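You operate a simulated robot arm through the tools that you are given. There is no shell and no other tool. Be economical: measure what you need, move in short steps, check, and stop when the job is done.

The job below is to be done with a simulated robot arm. You get a single attempt, and the scene is never put back.

JOB
Press the glass flush into the steel sight ring.
Fine: ring into the nest, slide in, one pull of the lever, fingers clear of the ram; lever up before the slide comes out.
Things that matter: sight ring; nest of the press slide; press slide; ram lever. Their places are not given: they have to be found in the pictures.

The check looks at the end state, three seconds after you hand in, the way a careful person would. Anything else that was tipped, shoved, dropped, spilled or broken makes it a failure.

ROBOT AND FRAMES
A 7-joint arm with a two-finger parallel gripper, fixed in place. Base frame: the origin is at the foot of the arm, x ahead of it, y to its left, z up; the work surface is at about z = 0.85. Readings come in m, degrees, newtons and seconds.
With the tool pointing down near the work surface it reaches from about 0.24 to 0.68 m from the base axis. Its first joint turns from -66.0 to 66.0 degrees. Payload 2.4 kg.
Tool frame: the origin (TCP) lies between the finger pads and is the grasp point; the fingertips stand 0.03 m ahead of it; z points along the fingers, y is the line along which they close. Largest opening 0.094 m; finger width 0.028, thickness 0.01; the body of the gripper, 0.05 by 0.096 m, starts 0.055 m behind the TCP.
Orientation is that of the tool frame in the base frame, as [roll, pitch, yaw] about the fixed x, y, z axes, in that order (R = Rz(yaw) Ry(pitch) Rx(roll)). With the fingers straight down and closing along the base's y, the tool's x points along the base's -x, its y along +y and its z along -z.

CONTROLS
- The arm moves only by the tool nudge_tool. Its arguments are lists of equal length, an entry for each row: "offset": the shift along the tool's x, y, z in m, a list of three; "delta_rot": the turn, a rotation vector about the tool's x, y, z in degrees, a list of three; "grip": the closure, from 0 (fully open) to 1 (shut). In form: {"offset": [[dx, dy, dz], ...], "delta_rot": [[wx, wy, wz], ...], "grip": [grip, ...]}. A call has 1 to 20 rows; each row is the pose to reach, as a shift and turn from the pose commanded when the call began, along the tool's axes at that moment. A row lasts 0.2 s, in which the tool goes at most 0.05 m and 8.6 degrees; a call with a longer step from one row to the next is refused whole, and so is a gripper value outside its range. Where a pose cannot be reached the arm comes as near as it can. A force on the tool above 40 N (or 10 N above the force at the start of the call, whichever is more), or a blocked arm, ends the call early, and 0.2 s more pass. The fingers move at their own pace (about 0.153 m/s each) and stop on an object; they squeeze with about 25 N. The grip force told is the motor's: it shows also when the fingers shut on nothing. Time passes only in rows, and 0.2 s behind the last, so rows that repeat a pose let the fingers close. The reply holds the time, the measured pose of the TCP, the force on the tool along the base axes, the opening and the grip force, in the units named above and with some noise.
- Cameras (640 x 400 px; columns grow to the right, rows downward): "scene" is fixed at [0.0427, 0.4671, 1.4542]; the picture's right is [-0.68, -0.73, 0.00], its down [-0.42, 0.39, -0.82] and it looks along [0.60, -0.56, -0.57] (base axes); focal length 328 px, centre (320, 200). "wrist" rides on the gripper at [-0.037, 0, -0.058] in the tool frame; the picture's right is [0.00, -1.00, 0.00], its down [0.97, 0.00, -0.24] and it looks along [0.24, 0.00, 0.97] (tool axes); focal length 218 px, centre (320, 200).
- grab_frame(camera): a new picture of that camera. No time passes.
- pixel_to_xyz(camera, pixels): for up to 12 pixels [column, row] of the newest picture of that camera ("zoom" is the newest enlarged one), the place [x, y, z] in the base frame of the surface seen there, good to about 0.003 m, but the place of the scene camera against the robot may be out by one fixed shift of up to 0.025 m in any direction. No time passes.
- inspect(camera, box): a new picture of the part [left, top, right, bottom] of that camera's present view, enlarged. No time passes.
- sign_off(): hands the job in; it is judged then, once.

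Go step by step. Measure first, check grasps and placings, and put right what went wrong. The budget is 80 turns and 54 pictures, counting those below and the enlarged ones. Unless the task says otherwise, let go and move clear before handing in, and close with one line.

The tools are called after "Emit:" as name(argument=value, ...) on one line, values as JSON. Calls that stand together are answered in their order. nudge_tool: Moves the arm, as the interface text tells. Its arguments: {"type":"object","properties":{"offset":{"type":"array"},"delta_rot":{"type":"array"},"grip":{"type":"array"}},"required":["offset","delta_rot","grip"]} The other tools are called the same way: grab_frame (camera) takes a picture; pixel_to_xyz (camera, pixels) gives the place of the surface under pixels of a picture; inspect (camera, box) takes an enlarged picture of a part of a camera's view; sign_off () hands the job in.

At the start:

```text
clock: 0.0
tcp_pos: [0.3455, 0.0379, 1.211]
ee_rot: [-180.0, 0.0, 179.9]
ft_force: [-0.8, -0.5, -0.3]
gripper_width: 0.0938
finger_force: 0.1
```

scene: 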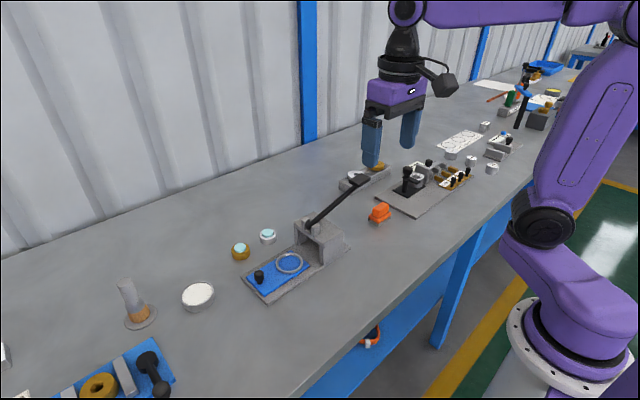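
wrist: 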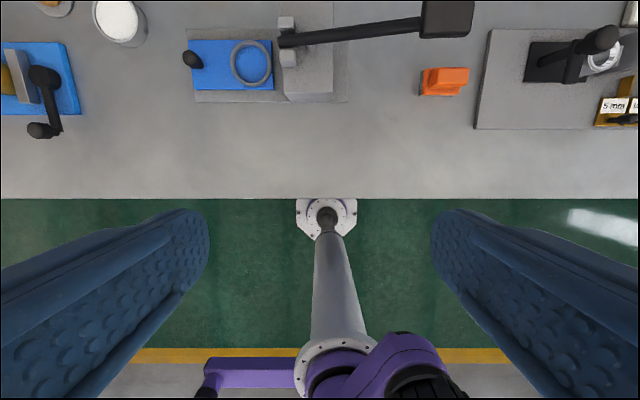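

The press with its blue slide (about 285,268) and two glazed rings, brass at (241,251) and steel at (268,236), are visible in the scene. I will enlarge that area.

Emit:
inspect(camera="scene", box=[210, 160, 390, 310])

Emit:
inspect(camera="wrist", box=[80, 0, 480, 130])

```text
2.67 times, centred on (300, 235) of scene
```

zoom: 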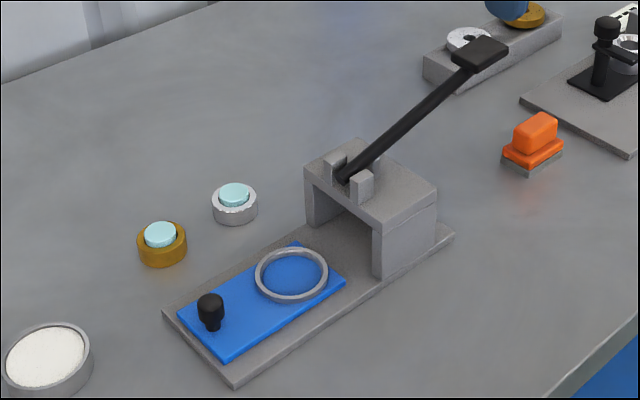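

```text
1.60 times, centred on (280, 65) of wrist
```

zoom: 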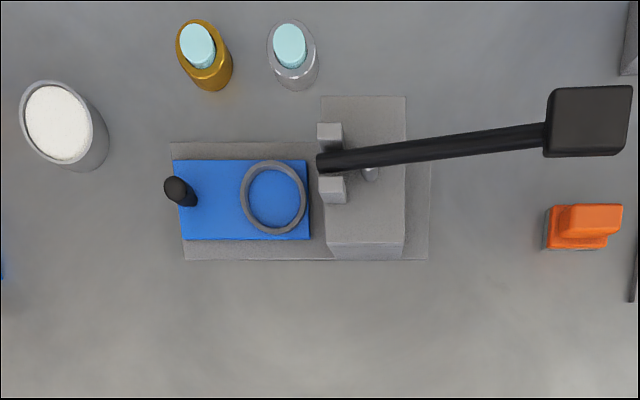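

The slide is out toward +y and the steel ring, with its glass standing proud, is behind it. I'll measure the key points in the wrist zoom.

Emit:
pixel_to_xyz(camera="zoom", pixels=[[290, 45], [290, 73], [268, 50], [318, 60], [240, 198], [307, 198], [274, 198], [175, 188], [330, 160], [590, 120], [360, 220], [180, 165]])

Emit:
pixel_to_xyz(camera="wrist", pixels=[[251, 45], [251, 84], [272, 64], [231, 64], [200, 60], [275, 42], [275, 88], [340, 92], [262, 28], [200, 97], [310, 90], [450, 20]])

```text
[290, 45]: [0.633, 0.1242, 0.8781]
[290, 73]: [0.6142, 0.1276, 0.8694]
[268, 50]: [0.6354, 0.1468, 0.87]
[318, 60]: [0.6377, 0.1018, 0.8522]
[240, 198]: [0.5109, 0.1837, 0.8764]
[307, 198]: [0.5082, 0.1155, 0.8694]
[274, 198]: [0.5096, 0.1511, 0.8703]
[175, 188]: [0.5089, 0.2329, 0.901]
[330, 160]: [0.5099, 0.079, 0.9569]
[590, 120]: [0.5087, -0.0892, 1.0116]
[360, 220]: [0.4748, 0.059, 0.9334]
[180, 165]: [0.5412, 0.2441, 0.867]
```

```text
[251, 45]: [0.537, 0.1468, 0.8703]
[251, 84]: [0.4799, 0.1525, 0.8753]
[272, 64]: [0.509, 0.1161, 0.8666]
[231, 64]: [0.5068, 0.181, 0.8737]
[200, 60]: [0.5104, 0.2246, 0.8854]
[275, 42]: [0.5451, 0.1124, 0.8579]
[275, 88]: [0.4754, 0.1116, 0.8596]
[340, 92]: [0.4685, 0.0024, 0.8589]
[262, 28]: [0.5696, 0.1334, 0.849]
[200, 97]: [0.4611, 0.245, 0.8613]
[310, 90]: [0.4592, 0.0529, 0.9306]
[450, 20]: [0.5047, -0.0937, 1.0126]
```

The steel ring is near (0.63, 0.125) and the nest centre near (0.509, 0.149). I'll move above the ring, turning 90° so the fingers close along x.

Emit:
nudge_tool(offset=[[-0.025, 0.008, 0.0], [-0.05, 0.016, 0.01], [-0.075, 0.024, 0.02], [-0.1, 0.032, 0.03], [-0.125, 0.04, 0.05], [-0.15, 0.048, 0.07], [-0.175, 0.056, 0.09], [-0.2, 0.064, 0.11], [-0.225, 0.072, 0.13], [-0.25, 0.08, 0.145], [-0.28, 0.087, 0.16], [-0.28, 0.087, 0.16]], delta_rot=[[0, 0, -8.2], [0, 0, -16.4], [0, 0, -24.6], [0, 0, -32.8], [0, 0, -41], [0, 0, -49.2], [0, 0, -57.4], [0, 0, -65.6], [0, 0, -73.8], [0, 0, -82], [0, 0, -90], [0, 0, -90]], grip=[0, 0, 0, 0, 0, 0, 0, 0, 0, 0, 0, 0])

Emit:
grab_frame(camera="wrist")

```text
clock: 2.6
tcp_pos: [0.6254, 0.1256, 1.0479]
ee_rot: [180.0, 0.0, -89.9]
ft_force: [-0.3, 0.1, 0.2]
gripper_width: 0.0939
finger_force: 0.2
```

```text
49 pictures are left
```

wrist: 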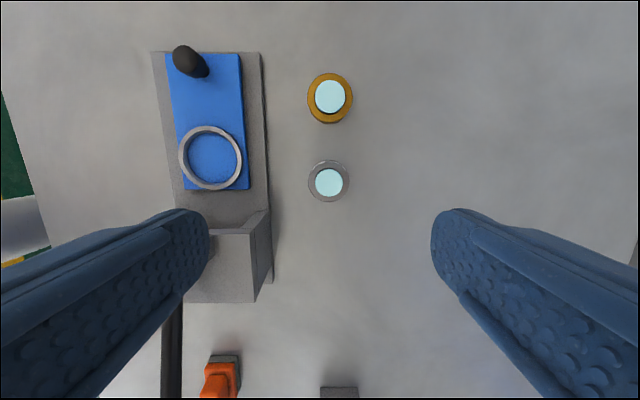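

The ring shows at (329,182), the nest at (211,158). I'll measure both here along with the press corner.

Emit:
inspect(camera="wrist", box=[150, 40, 390, 300])

Emit:
pixel_to_xyz(camera="wrist", pixels=[[329, 182], [312, 184], [346, 182], [329, 164], [329, 199], [182, 158], [240, 158], [211, 130], [211, 187], [268, 212], [355, 182], [211, 160]])

```text
1.54 times, centred on (270, 170) of wrist
```

zoom: 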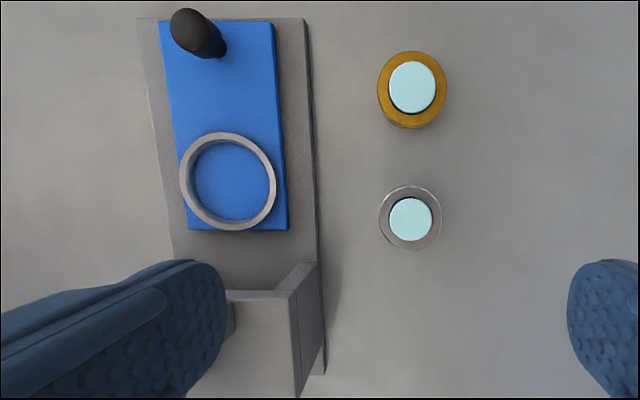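

```text
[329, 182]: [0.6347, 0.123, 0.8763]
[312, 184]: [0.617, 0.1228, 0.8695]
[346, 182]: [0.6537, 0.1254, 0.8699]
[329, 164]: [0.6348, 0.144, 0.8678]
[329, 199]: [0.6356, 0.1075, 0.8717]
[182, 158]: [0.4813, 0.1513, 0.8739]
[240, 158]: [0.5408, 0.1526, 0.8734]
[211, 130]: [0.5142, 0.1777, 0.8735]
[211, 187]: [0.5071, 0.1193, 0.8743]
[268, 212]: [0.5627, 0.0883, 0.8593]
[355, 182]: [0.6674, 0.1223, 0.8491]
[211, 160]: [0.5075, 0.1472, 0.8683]
```

Ring centre is about (0.6353, 0.1255) with its top at 0.870; nest centre is about (0.511, 0.1485) with its rim at 0.874. I'll come down to just above grasp height with the fingers open.

Emit:
nudge_tool(offset=[[0, -0.01, 0.04], [0, -0.01, 0.08], [0, -0.01, 0.12], [0, -0.01, 0.138], [0, -0.01, 0.138]], delta_rot=[[0, 0, 0], [0, 0, 0], [0, 0, 0], [0, 0, 0], [0, 0, 0]], grip=[0, 0, 0, 0, 0])

Emit:
grab_frame(camera="wrist")

```text
clock: 3.8
tcp_pos: [0.6345, 0.1258, 0.913]
ee_rot: [180.0, 0.0, -90.0]
ft_force: [0.4, -0.4, 0.3]
gripper_width: 0.094
finger_force: 0.0
```

```text
47 pictures are left
```

wrist: 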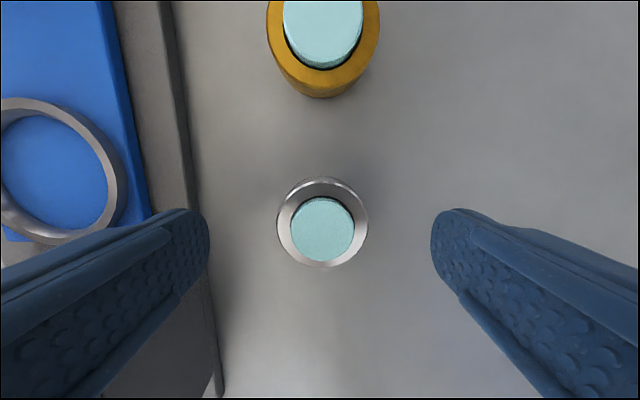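

The ring is centred between the fingers (322,222). One check of its edges, and then I'll descend.

Emit:
pixel_to_xyz(camera="wrist", pixels=[[284, 224], [361, 222], [322, 182], [322, 262], [322, 228], [250, 224]])

```text
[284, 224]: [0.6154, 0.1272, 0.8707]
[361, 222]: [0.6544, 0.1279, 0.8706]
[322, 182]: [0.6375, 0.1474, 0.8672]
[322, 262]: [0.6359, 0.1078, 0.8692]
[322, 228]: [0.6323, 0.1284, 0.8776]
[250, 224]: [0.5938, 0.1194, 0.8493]
```

Centre is (0.635, 0.127). I'll lower 22 mm and close.

Emit:
nudge_tool(offset=[[-0.0015, 0, 0.012], [-0.0015, 0, 0.022], [-0.0015, 0, 0.022], [-0.0015, 0, 0.022], [-0.0015, 0, 0.022], [-0.0015, 0, 0.022]], delta_rot=[[0, 0, 0], [0, 0, 0], [0, 0, 0], [0, 0, 0], [0, 0, 0], [0, 0, 0]], grip=[0, 0, 0.3, 0.45, 0.6, 0.7])

Emit:
grab_frame(camera="wrist")

```text
clock: 5.2
tcp_pos: [0.6344, 0.1275, 0.8905]
ee_rot: [180.0, 0.0, -90.1]
ft_force: [-1.3, -0.7, 0.3]
gripper_width: 0.045
finger_force: 24.7
```

```text
46 pictures are left
```

wrist: 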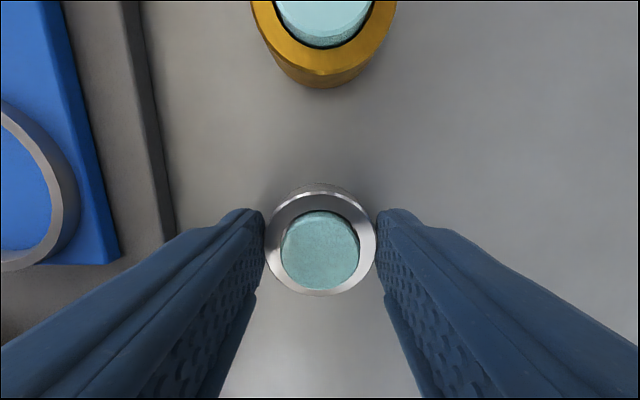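

The ring is held (45 mm, 24.7 N). I'll lift it gently and carry it over the nest.

Emit:
nudge_tool(offset=[[0, 0, -0.015], [0, 0, -0.035], [0, 0, -0.055], [-0.003, 0.015, -0.055], [-0.007, 0.035, -0.055], [-0.011, 0.06, -0.055], [-0.015, 0.085, -0.055], [-0.018, 0.105, -0.055], [-0.021, 0.118, -0.055], [-0.021, 0.1235, -0.055], [-0.021, 0.1235, -0.055]], delta_rot=[[0, 0, 0], [0, 0, 0], [0, 0, 0], [0, 0, 0], [0, 0, 0], [0, 0, 0], [0, 0, 0], [0, 0, 0], [0, 0, 0], [0, 0, 0], [0, 0, 0]], grip=[0.7, 0.7, 0.7, 0.7, 0.7, 0.7, 0.7, 0.7, 0.7, 0.7, 0.7])

Emit:
grab_frame(camera="wrist")

Emit:
inspect(camera="scene", box=[210, 160, 390, 310])

```text
clock: 7.6
tcp_pos: [0.5097, 0.1486, 0.9456]
ee_rot: [-180.0, 0.0, -90.0]
ft_force: [0.0, -0.3, -1.7]
gripper_width: 0.0451
finger_force: 25.5
```

```text
45 pictures are left
```

wrist: 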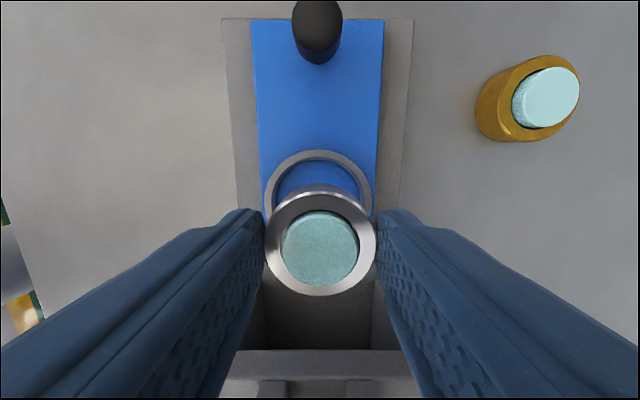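

```text
2.67 times, centred on (300, 235) of scene
```

zoom: 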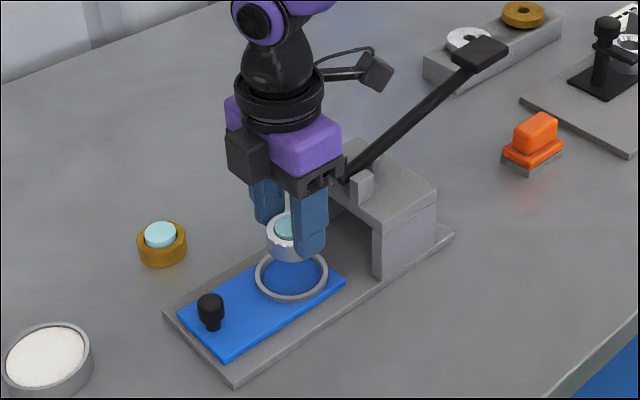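

The nest rim spans columns 266–372, almost centred. I'll measure the rim for fine centring.

Emit:
pixel_to_xyz(camera="wrist", pixels=[[319, 152], [319, 161], [268, 195], [369, 195], [319, 178], [319, 165], [300, 340], [319, 120], [319, 204], [319, 289]])

```text
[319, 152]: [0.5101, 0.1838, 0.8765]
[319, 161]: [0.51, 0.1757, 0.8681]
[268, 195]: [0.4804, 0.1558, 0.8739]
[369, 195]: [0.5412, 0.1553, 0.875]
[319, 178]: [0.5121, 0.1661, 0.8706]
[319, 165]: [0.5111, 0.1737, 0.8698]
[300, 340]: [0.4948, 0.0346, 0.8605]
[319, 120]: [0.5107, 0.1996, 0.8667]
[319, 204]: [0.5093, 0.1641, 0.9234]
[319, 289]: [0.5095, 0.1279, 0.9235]
```

The ring needs about +2 mm in y and +1 mm in x. I'll shift and lower toward the nest floor (about 0.868).

Emit:
nudge_tool(offset=[[-0.002, -0.001, 0.0], [-0.002, -0.001, 0.01], [-0.002, -0.001, 0.02], [-0.002, -0.001, 0.027], [-0.002, -0.001, 0.031], [-0.002, -0.001, 0.034], [-0.002, -0.001, 0.034]], delta_rot=[[0, 0, 0], [0, 0, 0], [0, 0, 0], [0, 0, 0], [0, 0, 0], [0, 0, 0], [0, 0, 0]], grip=[0.7, 0.7, 0.7, 0.7, 0.7, 0.7, 0.7])

Emit:
inspect(camera="scene", box=[230, 210, 350, 310])

Emit:
grab_frame(camera="wrist")

```text
clock: 9.2
tcp_pos: [0.512, 0.1499, 0.9111]
ee_rot: [-180.0, 0.0, -89.9]
ft_force: [-0.7, 0.7, -1.9]
gripper_width: 0.0449
finger_force: 24.8
```

```text
4.00 times, centred on (290, 260) of scene
```

zoom: 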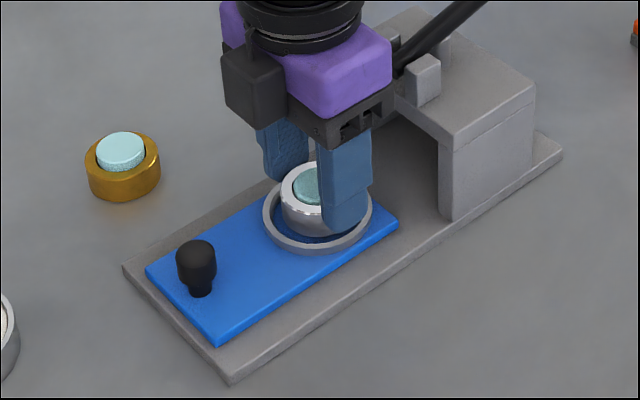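

```text
42 pictures are left
```

wrist: 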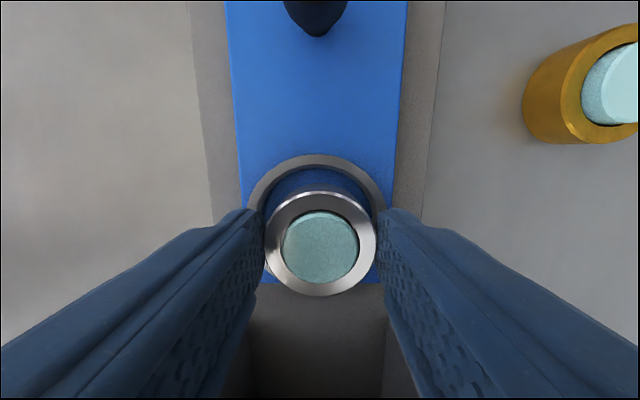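

No contact yet (only −1.9 N). I'll shift 1 mm back in x and lower in 1 mm steps watching the force.

Emit:
nudge_tool(offset=[[0, 0.001, 0.0], [0, 0.001, 0.001], [0, 0.001, 0.002], [0, 0.001, 0.002]], delta_rot=[[0, 0, 0], [0, 0, 0], [0, 0, 0], [0, 0, 0]], grip=[0.7, 0.7, 0.7, 0.7])

Emit:
pixel_to_xyz(camera="wrist", pixels=[[320, 158], [320, 176], [320, 186], [320, 100], [320, 199], [250, 200], [382, 200], [320, 291], [290, 178]])

```text
clock: 10.2
tcp_pos: [0.5114, 0.1501, 0.909]
ee_rot: [-180.0, 0.0, -90.0]
ft_force: [-3.3, -1.6, 11.8]
gripper_width: 0.045
finger_force: 25.2
```

```text
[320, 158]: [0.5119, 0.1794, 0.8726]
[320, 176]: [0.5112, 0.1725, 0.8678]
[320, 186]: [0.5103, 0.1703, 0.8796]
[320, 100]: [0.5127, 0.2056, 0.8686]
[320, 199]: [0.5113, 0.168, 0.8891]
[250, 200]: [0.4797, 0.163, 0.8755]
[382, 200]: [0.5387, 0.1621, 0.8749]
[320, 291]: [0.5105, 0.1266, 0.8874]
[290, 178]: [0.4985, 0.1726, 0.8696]
```

Contact at +11.8 N: the ring sits on the nest floor. I'll ease up 1 mm, shift 1.5 mm in +y to centre, set down, open, and rise.

Emit:
nudge_tool(offset=[[0, 0, -0.001], [-0.0015, 0, -0.001], [-0.0015, 0, -0.0005], [-0.0015, 0, -0.0005], [-0.0015, 0, -0.0005], [-0.0015, 0, -0.0005], [-0.0015, 0, -0.0005], [-0.0015, 0, -0.015], [-0.0015, 0, -0.04], [-0.0015, 0, -0.08], [-0.0015, 0, -0.12], [-0.0015, 0, -0.12]], delta_rot=[[0, 0, 0], [0, 0, 0], [0, 0, 0], [0, 0, 0], [0, 0, 0], [0, 0, 0], [0, 0, 0], [0, 0, 0], [0, 0, 0], [0, 0, 0], [0, 0, 0], [0, 0, 0]], grip=[0.7, 0.7, 0.7, 0.5, 0.4, 0.2, 0.1, 0.1, 0.1, 0.1, 0.1, 0.1])

Emit:
grab_frame(camera="wrist")

Emit:
inspect(camera="scene", box=[230, 190, 374, 310])

```text
clock: 12.8
tcp_pos: [0.5089, 0.1505, 1.0301]
ee_rot: [-180.0, 0.0, -90.0]
ft_force: [-0.5, 0.5, -0.2]
gripper_width: 0.0844
finger_force: 0.0
```

```text
41 pictures are left
```

wrist: 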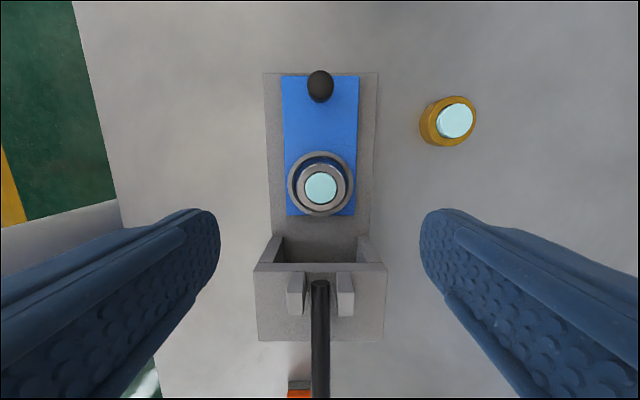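

```text
3.33 times, centred on (302, 250) of scene
```

zoom: 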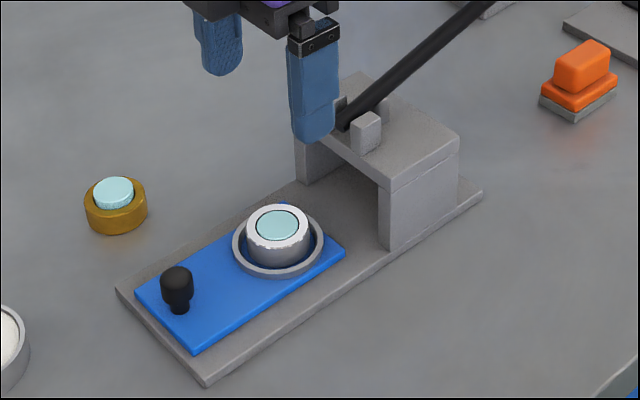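

The ring is seated in the nest and the glass is still standing level. Next I measure the knob (320,85), the arch and the lever.

Emit:
pixel_to_xyz(camera="wrist", pixels=[[320, 80], [309, 84], [332, 84], [320, 97], [320, 268], [270, 268], [320, 290], [320, 340], [320, 390], [272, 300], [320, 188], [270, 340]])

Emit:
pixel_to_xyz(camera="zoom", pixels=[[177, 272], [177, 290], [180, 308], [345, 125], [370, 115], [400, 75], [440, 35], [277, 213], [296, 140], [380, 190], [459, 140], [480, 195]])

```text
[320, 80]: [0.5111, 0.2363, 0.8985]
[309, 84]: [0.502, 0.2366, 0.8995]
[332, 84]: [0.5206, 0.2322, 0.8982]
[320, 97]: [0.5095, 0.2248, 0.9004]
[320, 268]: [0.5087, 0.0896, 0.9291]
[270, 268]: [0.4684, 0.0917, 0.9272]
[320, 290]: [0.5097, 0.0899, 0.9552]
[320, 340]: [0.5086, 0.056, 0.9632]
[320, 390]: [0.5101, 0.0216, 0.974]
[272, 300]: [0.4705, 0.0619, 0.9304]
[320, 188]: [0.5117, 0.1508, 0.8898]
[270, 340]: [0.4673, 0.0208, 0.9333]
```

```text
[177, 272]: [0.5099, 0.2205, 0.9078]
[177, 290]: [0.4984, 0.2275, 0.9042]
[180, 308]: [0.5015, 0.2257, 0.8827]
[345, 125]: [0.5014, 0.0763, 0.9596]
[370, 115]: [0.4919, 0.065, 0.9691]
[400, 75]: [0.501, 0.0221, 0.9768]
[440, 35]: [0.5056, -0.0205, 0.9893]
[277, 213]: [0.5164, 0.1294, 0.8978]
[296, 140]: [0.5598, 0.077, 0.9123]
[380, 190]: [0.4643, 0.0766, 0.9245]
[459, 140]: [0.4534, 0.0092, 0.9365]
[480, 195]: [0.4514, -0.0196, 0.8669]
```

The knob is at (0.511, 0.234) with its top at about 0.90; the arch spans y 0.01–0.09. I'll go over the knob, lower, and close on it.

Emit:
nudge_tool(offset=[[-0.04, -0.002, 0], [-0.083, -0.002, 0], [-0.083, -0.002, 0.04], [-0.083, -0.002, 0.08], [-0.083, -0.002, 0.11], [-0.083, -0.002, 0.124], [-0.083, -0.002, 0.124], [-0.083, -0.002, 0.124], [-0.083, -0.002, 0.124], [-0.083, -0.002, 0.124]], delta_rot=[[0, 0, 0], [0, 0, 0], [0, 0, 0], [0, 0, 0], [0, 0, 0], [0, 0, 0], [0, 0, 0], [0, 0, 0], [0, 0, 0], [0, 0, 0]], grip=[0.1, 0.1, 0.1, 0.1, 0.1, 0.1, 0.4, 0.7, 0.9, 0.9])

Emit:
grab_frame(camera="wrist")

Emit:
inspect(camera="scene", box=[210, 190, 354, 310])

```text
clock: 15.0
tcp_pos: [0.5091, 0.2331, 0.9036]
ee_rot: [179.4, -0.2, -89.9]
ft_force: [-29.4, -2.3, 9.5]
gripper_width: 0.0213
finger_force: 45.6
```

```text
39 pictures are left
```

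wrist: 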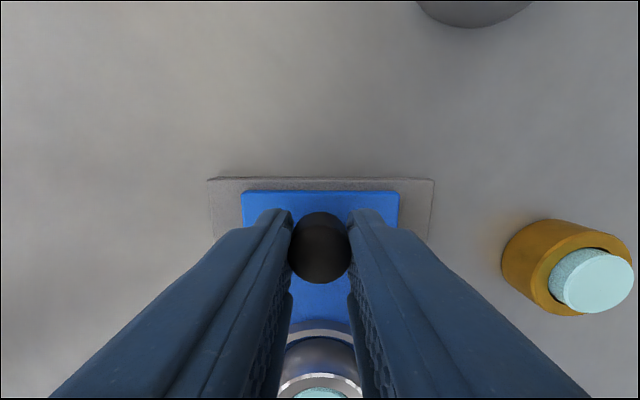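

```text
3.33 times, centred on (282, 250) of scene
```

zoom: 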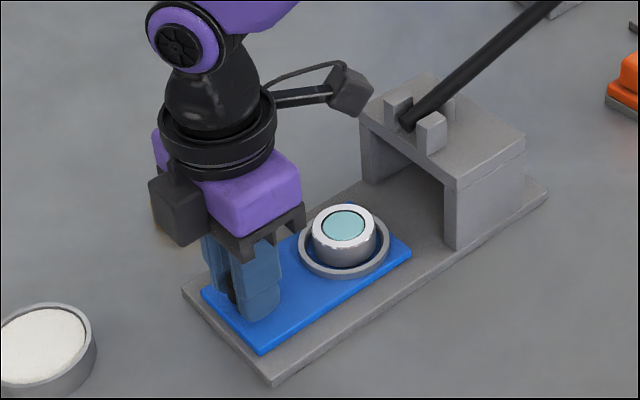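

The knob is gripped but there is −29 N of side force in x, so I'm a couple of mm off. I'll shift x by −1.5 mm to relieve it.

Emit:
nudge_tool(offset=[[0, 0.0015, 0], [0, 0.0015, 0]], delta_rot=[[0, 0, 0], [0, 0, 0]], grip=[0.82, 0.82])

```text
clock: 15.6
tcp_pos: [0.5091, 0.234, 0.9062]
ee_rot: [179.7, -0.2, -89.9]
ft_force: [-27.0, -2.3, 12.2]
gripper_width: 0.0213
finger_force: 44.6
```

Little change. I'll open the fingers a bit and see where the tool relaxes to.

Emit:
nudge_tool(offset=[[0, 0, 0], [0, 0, 0]], delta_rot=[[0, 0, 0], [0, 0, 0]], grip=[0.7, 0.65])

Emit:
grab_frame(camera="wrist")

```text
clock: 16.2
tcp_pos: [0.5135, 0.2341, 0.9058]
ee_rot: [-179.7, 0.1, -90.0]
ft_force: [0.5, 0.0, 0.0]
gripper_width: 0.0329
finger_force: 0.0
```

```text
37 pictures are left
```

wrist: 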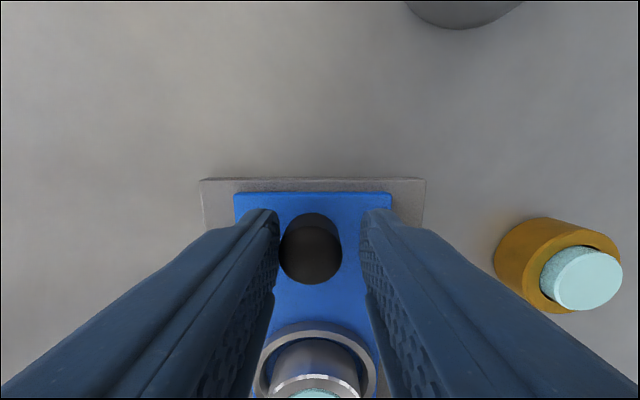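

Relaxed tool is at x=0.5135 and the knob (311,248) is about 4 mm to −x. I'll shift and regrip.

Emit:
nudge_tool(offset=[[0, 0.004, 0], [0, 0.004, 0], [0, 0.004, 0], [0, 0.004, 0]], delta_rot=[[0, 0, 0], [0, 0, 0], [0, 0, 0], [0, 0, 0]], grip=[0.65, 0.7, 0.8, 0.8])

```text
clock: 17.2
tcp_pos: [0.5092, 0.2338, 0.9046]
ee_rot: [-179.9, 0.1, -90.0]
ft_force: [10.1, -0.4, 0.8]
gripper_width: 0.0237
finger_force: 4.5
```

Now only about 10 N sideways. I'll push the slide in (−y) slowly.

Emit:
nudge_tool(offset=[[0.003, 0, 0], [0.008, 0, 0], [0.016, 0, 0], [0.024, 0, 0], [0.032, 0, 0], [0.04, 0, 0], [0.048, 0, 0], [0.056, 0, 0], [0.062, 0, 0], [0.068, 0, 0], [0.074, 0, 0], [0.08, 0, 0]], delta_rot=[[0, 0, 0], [0, 0, 0], [0, 0, 0], [0, 0, 0], [0, 0, 0], [0, 0, 0], [0, 0, 0], [0, 0, 0], [0, 0, 0], [0, 0, 0], [0, 0, 0], [0, 0, 0]], grip=[0.82, 0.82, 0.82, 0.82, 0.82, 0.82, 0.82, 0.82, 0.82, 0.82, 0.82, 0.82])

Emit:
inspect(camera="scene", box=[210, 190, 354, 310])

```text
clock: 19.8
tcp_pos: [0.5086, 0.1548, 0.9052]
ee_rot: [-179.9, 0.1, -90.0]
ft_force: [13.8, 0.4, 5.3]
gripper_width: 0.0251
finger_force: 7.5
```

```text
3.33 times, centred on (282, 250) of scene
```

zoom: 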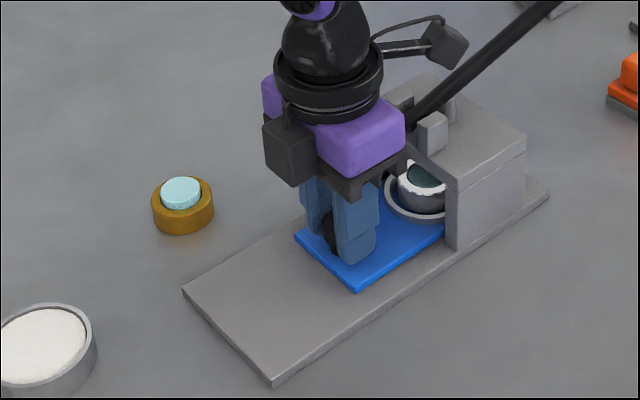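

The slide moved 80 mm with the ring entering the arch. I'll continue in small steps to its stop.

Emit:
nudge_tool(offset=[[0.004, 0, 0], [0.008, 0, 0], [0.012, 0, 0], [0.015, 0, 0], [0.018, 0, 0], [0.021, 0, 0], [0.024, 0, 0], [0.026, 0, 0], [0.028, 0, 0]], delta_rot=[[0, 0, 0], [0, 0, 0], [0, 0, 0], [0, 0, 0], [0, 0, 0], [0, 0, 0], [0, 0, 0], [0, 0, 0], [0, 0, 0]], grip=[0.82, 0.82, 0.82, 0.82, 0.82, 0.82, 0.82, 0.82, 0.82])

Emit:
grab_frame(camera="wrist")

```text
clock: 21.8
tcp_pos: [0.5083, 0.127, 0.905]
ee_rot: [-179.8, 0.1, -89.9]
ft_force: [14.9, 6.7, 3.3]
gripper_width: 0.0249
finger_force: 7.1
```

```text
35 pictures are left
```

wrist: 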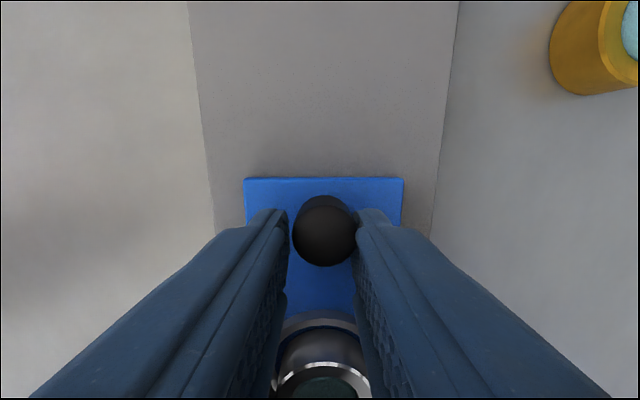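

The knob moved up in the view (row 230 vs 248), and +6.7 N in y, so the slide has probably met its stop and the fingers slipped. I'll measure.

Emit:
pixel_to_xyz(camera="wrist", pixels=[[325, 205], [325, 235], [325, 262], [325, 180], [300, 190], [325, 270], [320, 365], [320, 385]])

Emit:
inspect(camera="scene", box=[230, 180, 374, 300])

```text
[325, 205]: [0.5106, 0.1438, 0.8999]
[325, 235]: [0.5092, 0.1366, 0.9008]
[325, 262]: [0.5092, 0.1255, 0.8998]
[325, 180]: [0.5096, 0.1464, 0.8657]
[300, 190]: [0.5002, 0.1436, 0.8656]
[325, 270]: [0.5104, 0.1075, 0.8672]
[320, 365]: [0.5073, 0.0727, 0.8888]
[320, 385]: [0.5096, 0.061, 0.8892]
```

```text
3.33 times, centred on (302, 240) of scene
```

zoom: 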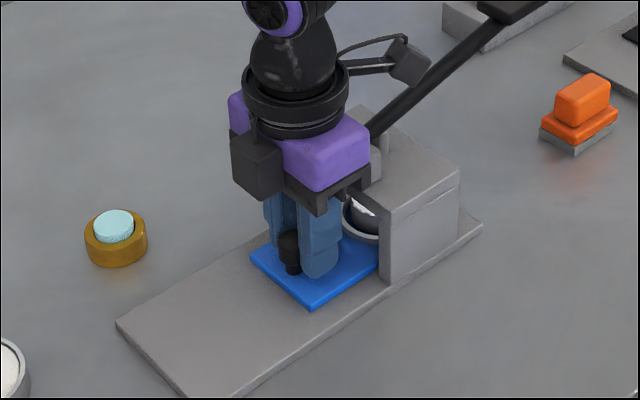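

The knob is now at about y=0.1345, so travel is about 0.10 and the nest should be at 0.05 under the arch. To be sure it is at its stop, I'll open, back off in +y, shut the fingers and push the knob from behind.

Emit:
nudge_tool(offset=[[0, 0, 0], [0, 0, 0], [-0.02, 0, 0], [-0.045, 0, 0], [-0.045, 0, 0], [-0.045, 0, 0], [-0.045, 0, 0], [-0.038, 0, 0], [-0.034, 0, 0], [-0.031, 0, 0], [-0.029, 0, 0], [-0.027, 0, 0]], delta_rot=[[0, 0, 0], [0, 0, 0], [0, 0, 0], [0, 0, 0], [0, 0, 0], [0, 0, 0], [0, 0, 0], [0, 0, 0], [0, 0, 0], [0, 0, 0], [0, 0, 0], [0, 0, 0]], grip=[0.6, 0.55, 0.55, 0.55, 0.8, 1, 1, 1, 1, 1, 1, 1])

Emit:
grab_frame(camera="wrist")

```text
clock: 24.4
tcp_pos: [0.5069, 0.1591, 0.9059]
ee_rot: [-179.8, 0.2, -89.6]
ft_force: [-2.6, 30.7, 3.1]
gripper_width: 0.0
finger_force: 25.1
```

```text
33 pictures are left
```

wrist: 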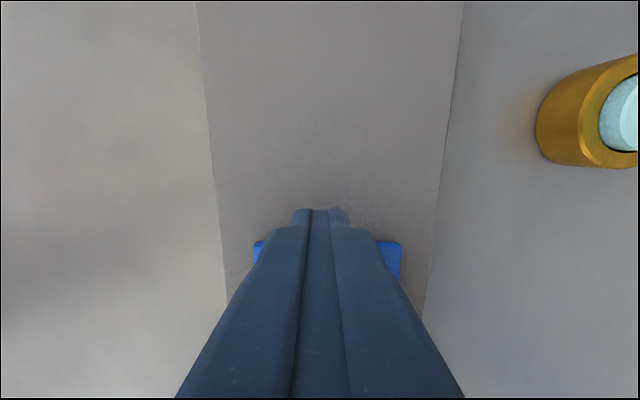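

A hard 30 N reaction confirms the slide is at its stop. I'll back off, rise and move to look at the lever handle.

Emit:
nudge_tool(offset=[[-0.02, 0, 0], [-0.025, 0, -0.04], [-0.025, 0, -0.09], [-0.025, 0, -0.14], [-0.025, 0, -0.19], [-0.025, 0, -0.24], [0.02, 0, -0.26], [0.065, 0, -0.26], [0.11, 0, -0.26], [0.155, 0, -0.26], [0.2, 0, -0.26], [0.2, 0, -0.26]], delta_rot=[[0, 0, 0], [0, 0, 0], [0, 0, 0], [0, 0, 0], [0, 0, 0], [0, 0, 0], [0, 0, 0], [0, 0, 0], [0, 0, 0], [0, 0, 0], [0, 0, 0], [0, 0, 0]], grip=[1, 1, 1, 1, 1, 1, 1, 1, 1, 1, 1, 1])

Emit:
grab_frame(camera="wrist")

Emit:
inspect(camera="scene", box=[250, 140, 430, 290])

```text
clock: 27.0
tcp_pos: [0.5097, -0.0479, 1.1629]
ee_rot: [-180.0, 0.0, -90.0]
ft_force: [0.5, 0.4, -1.1]
gripper_width: 0.0
finger_force: 24.7
```

```text
32 pictures are left
```

wrist: 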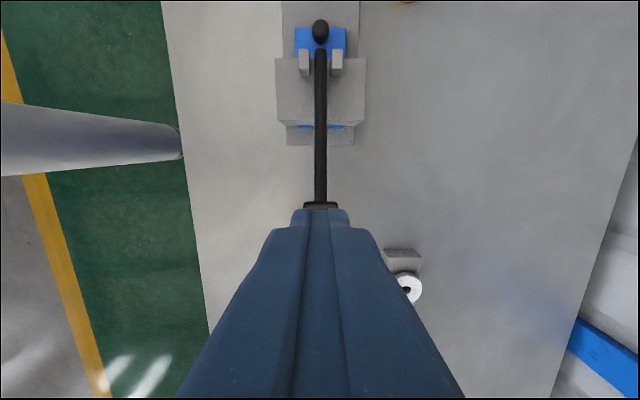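

```text
2.67 times, centred on (340, 215) of scene
```

zoom: 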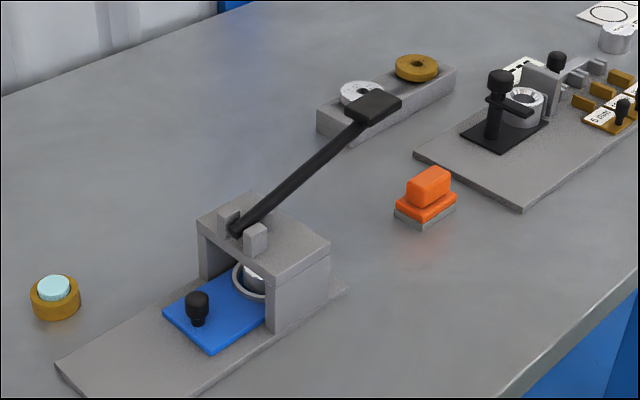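

The slide is in and the path under the handle needs checking against the block (390,110 zoom) and the orange item. Measuring these.

Emit:
pixel_to_xyz(camera="zoom", pixels=[[372, 90], [400, 100], [355, 112], [376, 124], [378, 106], [429, 185], [398, 215], [455, 205], [318, 122], [348, 145], [455, 85], [235, 230]])

Emit:
pixel_to_xyz(camera="wrist", pixels=[[320, 60], [320, 120], [320, 190], [320, 206], [390, 252], [418, 262], [388, 265]])

```text
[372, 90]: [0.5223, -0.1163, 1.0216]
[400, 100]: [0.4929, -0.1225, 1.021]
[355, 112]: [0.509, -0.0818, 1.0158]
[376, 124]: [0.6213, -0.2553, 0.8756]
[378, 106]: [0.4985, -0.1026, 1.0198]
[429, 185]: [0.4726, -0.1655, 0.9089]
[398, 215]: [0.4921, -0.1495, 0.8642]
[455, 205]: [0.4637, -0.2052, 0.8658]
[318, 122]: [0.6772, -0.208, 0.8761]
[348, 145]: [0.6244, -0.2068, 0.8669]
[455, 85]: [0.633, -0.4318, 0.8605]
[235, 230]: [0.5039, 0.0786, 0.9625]
```

```text
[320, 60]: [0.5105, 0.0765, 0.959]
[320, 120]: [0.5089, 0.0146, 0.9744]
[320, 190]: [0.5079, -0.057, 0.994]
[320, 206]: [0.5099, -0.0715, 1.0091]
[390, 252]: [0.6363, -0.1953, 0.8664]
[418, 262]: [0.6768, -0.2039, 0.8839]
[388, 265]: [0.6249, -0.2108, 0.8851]
```

Handle: x 0.485–0.535, y −0.07 to −0.12, top about 1.015; the orange item starts near y −0.15, so the swing is clear. I'll position the closed fingers over the handle at y −0.095 and approach.

Emit:
nudge_tool(offset=[[0.024, 0, 0], [0.047, 0, 0], [0.047, 0, 0.04], [0.047, 0, 0.08], [0.047, 0, 0.1], [0.047, 0, 0.1]], delta_rot=[[0, 0, 0], [0, 0, 0], [0, 0, 0], [0, 0, 0], [0, 0, 0], [0, 0, 0]], grip=[1, 1, 1, 1, 1, 1])

Emit:
inspect(camera="scene", box=[250, 120, 430, 270])

```text
clock: 28.4
tcp_pos: [0.5058, -0.0918, 1.0638]
ee_rot: [179.9, 0.0, -90.0]
ft_force: [-0.4, 0.1, -0.4]
gripper_width: 0.0
finger_force: 25.6
```

```text
2.67 times, centred on (340, 195) of scene
```

zoom: 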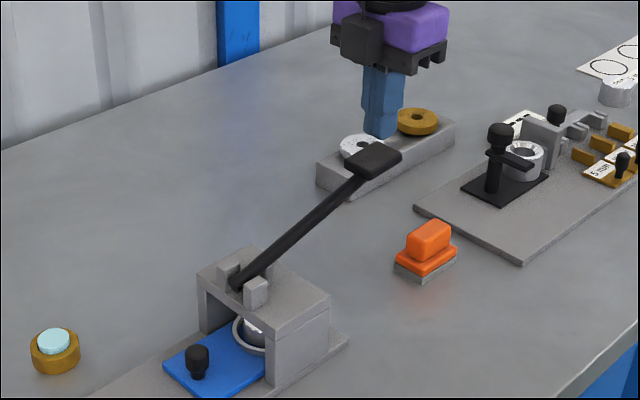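

Fingers are right above the handle. I'll press down in small steps.

Emit:
nudge_tool(offset=[[0, 0, 0.01], [0, 0, 0.016], [0, 0, 0.022], [0, 0, 0.028], [0, 0, 0.034], [0, 0, 0.04], [0, 0, 0.046], [0, 0, 0.052], [0, 0, 0.058], [0, 0, 0.064]], delta_rot=[[0, 0, 0], [0, 0, 0], [0, 0, 0], [0, 0, 0], [0, 0, 0], [0, 0, 0], [0, 0, 0], [0, 0, 0], [0, 0, 0], [0, 0, 0]], grip=[1, 1, 1, 1, 1, 1, 1, 1, 1, 1])

Emit:
inspect(camera="scene", box=[250, 120, 430, 270])

```text
clock: 30.6
tcp_pos: [0.5073, -0.0932, 0.9993]
ee_rot: [179.9, -0.1, -90.1]
ft_force: [-0.1, -1.1, 0.9]
gripper_width: 0.0
finger_force: 25.2
```

```text
2.67 times, centred on (340, 195) of scene
```

zoom: 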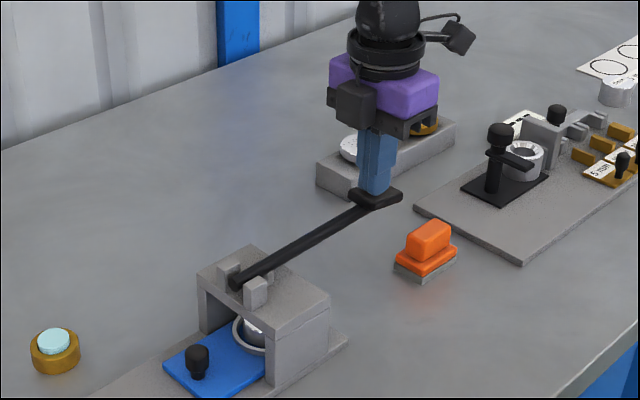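

The lever swings freely with the fingers (tip at about 0.969). I'll continue down and watch for the ram's resistance.

Emit:
nudge_tool(offset=[[0, 0, 0.006], [0, 0, 0.012], [0, 0, 0.018], [0, 0, 0.024], [0, 0, 0.029], [0, 0, 0.034], [0, 0, 0.039], [0, 0, 0.044]], delta_rot=[[0, 0, 0], [0, 0, 0], [0, 0, 0], [0, 0, 0], [0, 0, 0], [0, 0, 0], [0, 0, 0], [0, 0, 0]], grip=[1, 1, 1, 1, 1, 1, 1, 1])

Emit:
inspect(camera="scene", box=[250, 120, 430, 270])

```text
clock: 32.1
tcp_pos: [0.5084, -0.0939, 0.9704]
ee_rot: [-179.8, 0.0, -90.0]
ft_force: [-11.5, 0.4, 30.1]
gripper_width: 0.0
finger_force: 25.3
stopped in row 7: the force on the tool passed its limit (the readings are from after the stop); the commanded pose is now the measured one
```

```text
2.67 times, centred on (340, 195) of scene
```

zoom: 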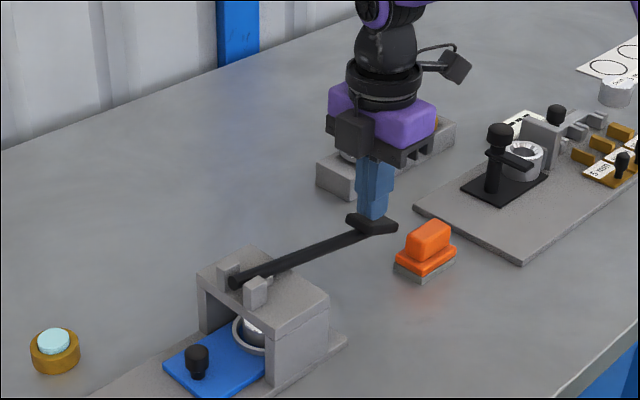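

Resistance at tip z≈0.940 (passed 40 N): either the glass seating or the end stop. I'll keep pressing a little further without releasing to tell which.

Emit:
nudge_tool(offset=[[0, 0, 0.003], [0, 0, 0.006], [0, 0, 0.009], [0, 0, 0.012]], delta_rot=[[0, 0, 0], [0, 0, 0], [0, 0, 0], [0, 0, 0]], grip=[1, 1, 1, 1])

```text
clock: 32.5
tcp_pos: [0.5071, -0.0934, 0.9703]
ee_rot: [-179.8, 0.0, -90.0]
ft_force: [-11.5, 1.3, 30.0]
gripper_width: 0.0
finger_force: 24.6
stopped in row 1: the force on the tool passed its limit (the readings are from after the stop); the commanded pose is now the measured one
```

It doesn't move further, so it's a hard end. I'll hold briefly there, then rise slowly and see whether the lever follows.

Emit:
nudge_tool(offset=[[0, 0, 0], [0, 0, -0.02], [0, 0, -0.04], [0, 0, -0.07], [0, 0, -0.11], [0, 0, -0.11]], delta_rot=[[0, 0, 0], [0, 0, 0], [0, 0, 0], [0, 0, 0], [0, 0, 0], [0, 0, 0]], grip=[1, 1, 1, 1, 1, 1])

Emit:
inspect(camera="scene", box=[250, 120, 430, 270])

Emit:
grab_frame(camera="wrist")

```text
clock: 33.9
tcp_pos: [0.5074, -0.0916, 1.0801]
ee_rot: [-179.8, 0.0, -90.1]
ft_force: [1.3, 0.7, 0.7]
gripper_width: 0.0
finger_force: 25.9
```

```text
2.67 times, centred on (340, 195) of scene
```

zoom: 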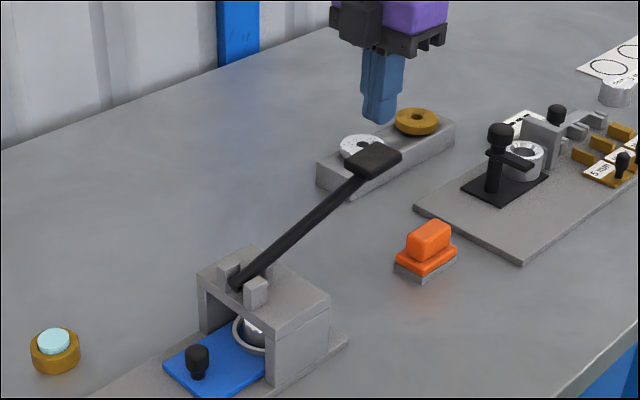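

```text
26 pictures are left
```

wrist: 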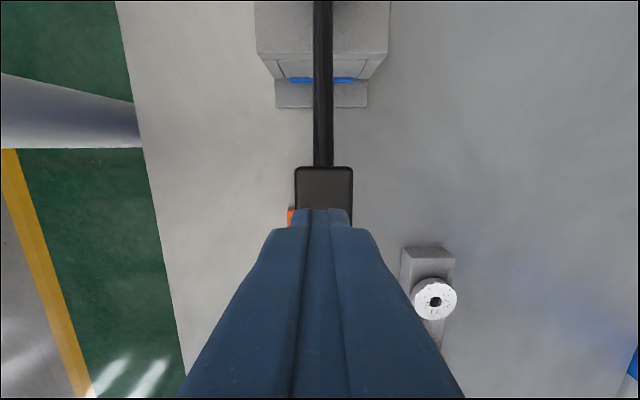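

The lever sprang back up on its own. Now I go over the knob (about 0.509, 0.135) with open fingers to draw the slide out.

Emit:
nudge_tool(offset=[[0, 0, -0.04], [-0.045, 0, -0.04], [-0.09, 0, -0.04], [-0.135, 0, -0.04], [-0.18, 0, -0.04], [-0.227, -0.001, -0.04], [-0.227, -0.001, 0.0], [-0.227, -0.001, 0.05], [-0.227, -0.001, 0.1], [-0.227, -0.001, 0.14], [-0.227, -0.001, 0.14]], delta_rot=[[0, 0, 0], [0, 0, 0], [0, 0, 0], [0, 0, 0], [0, 0, 0], [0, 0, 0], [0, 0, 0], [0, 0, 0], [0, 0, 0], [0, 0, 0], [0, 0, 0]], grip=[1, 1, 0.9, 0.8, 0.7, 0.6, 0.5, 0.5, 0.5, 0.5, 0.5])

Emit:
grab_frame(camera="wrist")

```text
clock: 36.2
tcp_pos: [0.5069, 0.1333, 0.9386]
ee_rot: [-179.8, 0.0, -90.0]
ft_force: [0.3, -0.7, -0.3]
gripper_width: 0.0471
finger_force: 0.0
```

```text
25 pictures are left
```

wrist: 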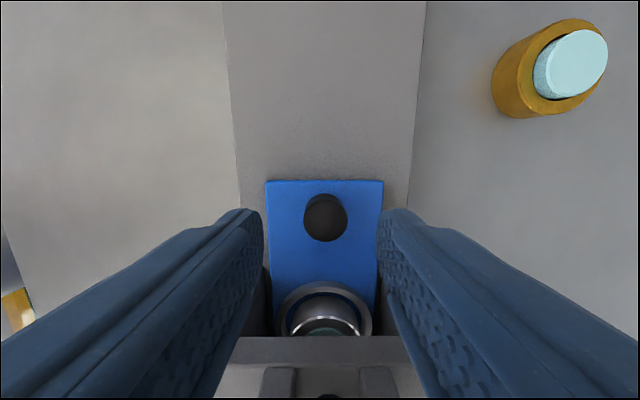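

The knob is at column 326, so I shift +2.5 mm in x, lower and grip.

Emit:
nudge_tool(offset=[[0, -0.0025, 0.015], [0, -0.0025, 0.033], [0, -0.0025, 0.033], [0, -0.0025, 0.033], [0, -0.0025, 0.033]], delta_rot=[[0, 0, 0], [0, 0, 0], [0, 0, 0], [0, 0, 0], [0, 0, 0]], grip=[0.5, 0.5, 0.7, 0.85, 0.85])

```text
clock: 37.5
tcp_pos: [0.5102, 0.1322, 0.9044]
ee_rot: [-179.8, 0.0, -90.1]
ft_force: [-0.7, -0.5, 0.3]
gripper_width: 0.0214
finger_force: 44.9
```

Clean grip on the knob with no side force. I'll draw the slide out slowly, about 100 mm in +y.

Emit:
nudge_tool(offset=[[-0.003, 0, 0], [-0.009, 0, 0], [-0.017, 0, 0], [-0.025, 0, 0], [-0.033, 0, 0], [-0.041, 0, 0], [-0.049, 0, 0], [-0.057, 0, 0], [-0.065, 0, 0], [-0.073, 0, 0], [-0.081, 0, 0], [-0.088, 0, 0], [-0.093, 0, 0], [-0.096, 0, 0], [-0.099, 0, 0], [-0.101, 0, 0]], delta_rot=[[0, 0, 0], [0, 0, 0], [0, 0, 0], [0, 0, 0], [0, 0, 0], [0, 0, 0], [0, 0, 0], [0, 0, 0], [0, 0, 0], [0, 0, 0], [0, 0, 0], [0, 0, 0], [0, 0, 0], [0, 0, 0], [0, 0, 0], [0, 0, 0]], grip=[0.85, 0.85, 0.85, 0.85, 0.85, 0.85, 0.85, 0.85, 0.85, 0.85, 0.85, 0.85, 0.85, 0.85, 0.85, 0.85])

Emit:
inspect(camera="scene", box=[230, 190, 350, 290])

```text
clock: 40.9
tcp_pos: [0.5106, 0.2327, 0.9059]
ee_rot: [179.8, -0.3, -90.1]
ft_force: [-25.4, -7.0, 6.6]
gripper_width: 0.0213
finger_force: 44.9
```

```text
4.00 times, centred on (290, 240) of scene
```

zoom: 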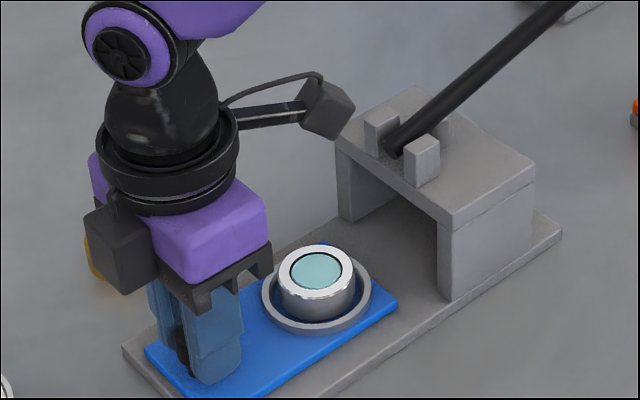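

The slide is out and the glass looks lower in the ring. I'll release the knob, rise and inspect closely.

Emit:
nudge_tool(offset=[[0, 0, 0], [0, 0, 0], [0, 0, 0], [0, 0, -0.03], [0, 0, -0.07], [0, 0, -0.11], [0.03, 0, -0.11], [0.06, 0, -0.11], [0.06, 0, -0.11]], delta_rot=[[0, 0, 0], [0, 0, 0], [0, 0, 0], [0, 0, 0], [0, 0, 0], [0, 0, 0], [0, 0, 0], [0, 0, 0], [0, 0, 0]], grip=[0.7, 0.5, 0.3, 0.2, 0.1, 0.1, 0.1, 0.1, 0.1])

Emit:
inspect(camera="wrist", box=[240, 60, 400, 220])

Emit:
inspect(camera="scene", box=[225, 225, 321, 285])

```text
clock: 42.9
tcp_pos: [0.5103, 0.1742, 1.015]
ee_rot: [-179.8, 0.0, -89.9]
ft_force: [0.0, 0.5, -0.5]
gripper_width: 0.0849
finger_force: 0.2
```

```text
2.50 times, centred on (320, 140) of wrist
```

zoom: 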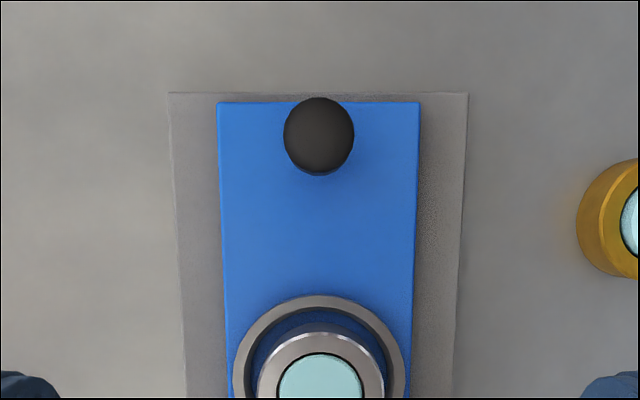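

```text
6.67 times, centred on (273, 255) of scene
```

zoom: 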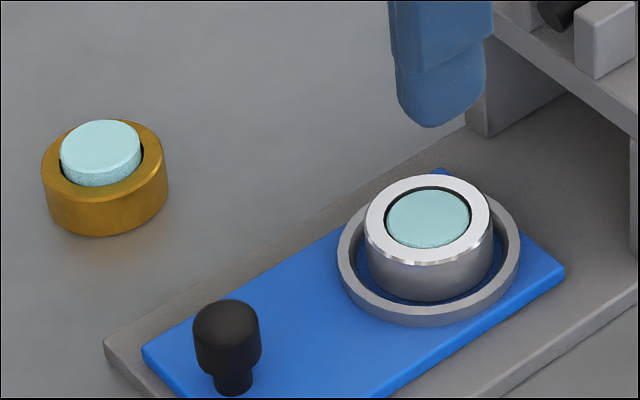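

The glass now looks flush in the ring. I'll verify with heights across ring and glass.

Emit:
pixel_to_xyz(camera="zoom", pixels=[[428, 218], [410, 218], [446, 218], [428, 205], [428, 232], [375, 218], [481, 218], [428, 181], [428, 257], [100, 152], [60, 190], [150, 150]])

Emit:
inspect(camera="wrist", box=[270, 170, 370, 250])

```text
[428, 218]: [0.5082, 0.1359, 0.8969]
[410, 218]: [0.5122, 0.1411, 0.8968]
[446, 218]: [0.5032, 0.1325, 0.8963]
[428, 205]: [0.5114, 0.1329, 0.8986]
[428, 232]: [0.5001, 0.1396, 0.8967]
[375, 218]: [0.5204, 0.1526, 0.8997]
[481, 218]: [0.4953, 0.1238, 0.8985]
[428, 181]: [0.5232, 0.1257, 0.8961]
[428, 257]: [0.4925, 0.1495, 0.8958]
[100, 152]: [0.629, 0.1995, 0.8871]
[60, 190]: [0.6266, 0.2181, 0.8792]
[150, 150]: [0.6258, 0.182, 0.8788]
```

```text
5.00 times, centred on (320, 210) of wrist
```

zoom: 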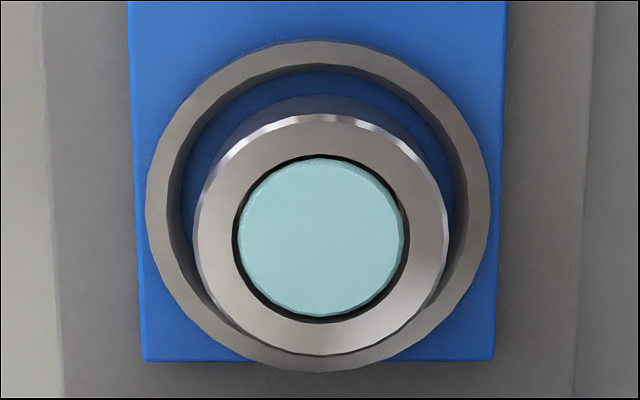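

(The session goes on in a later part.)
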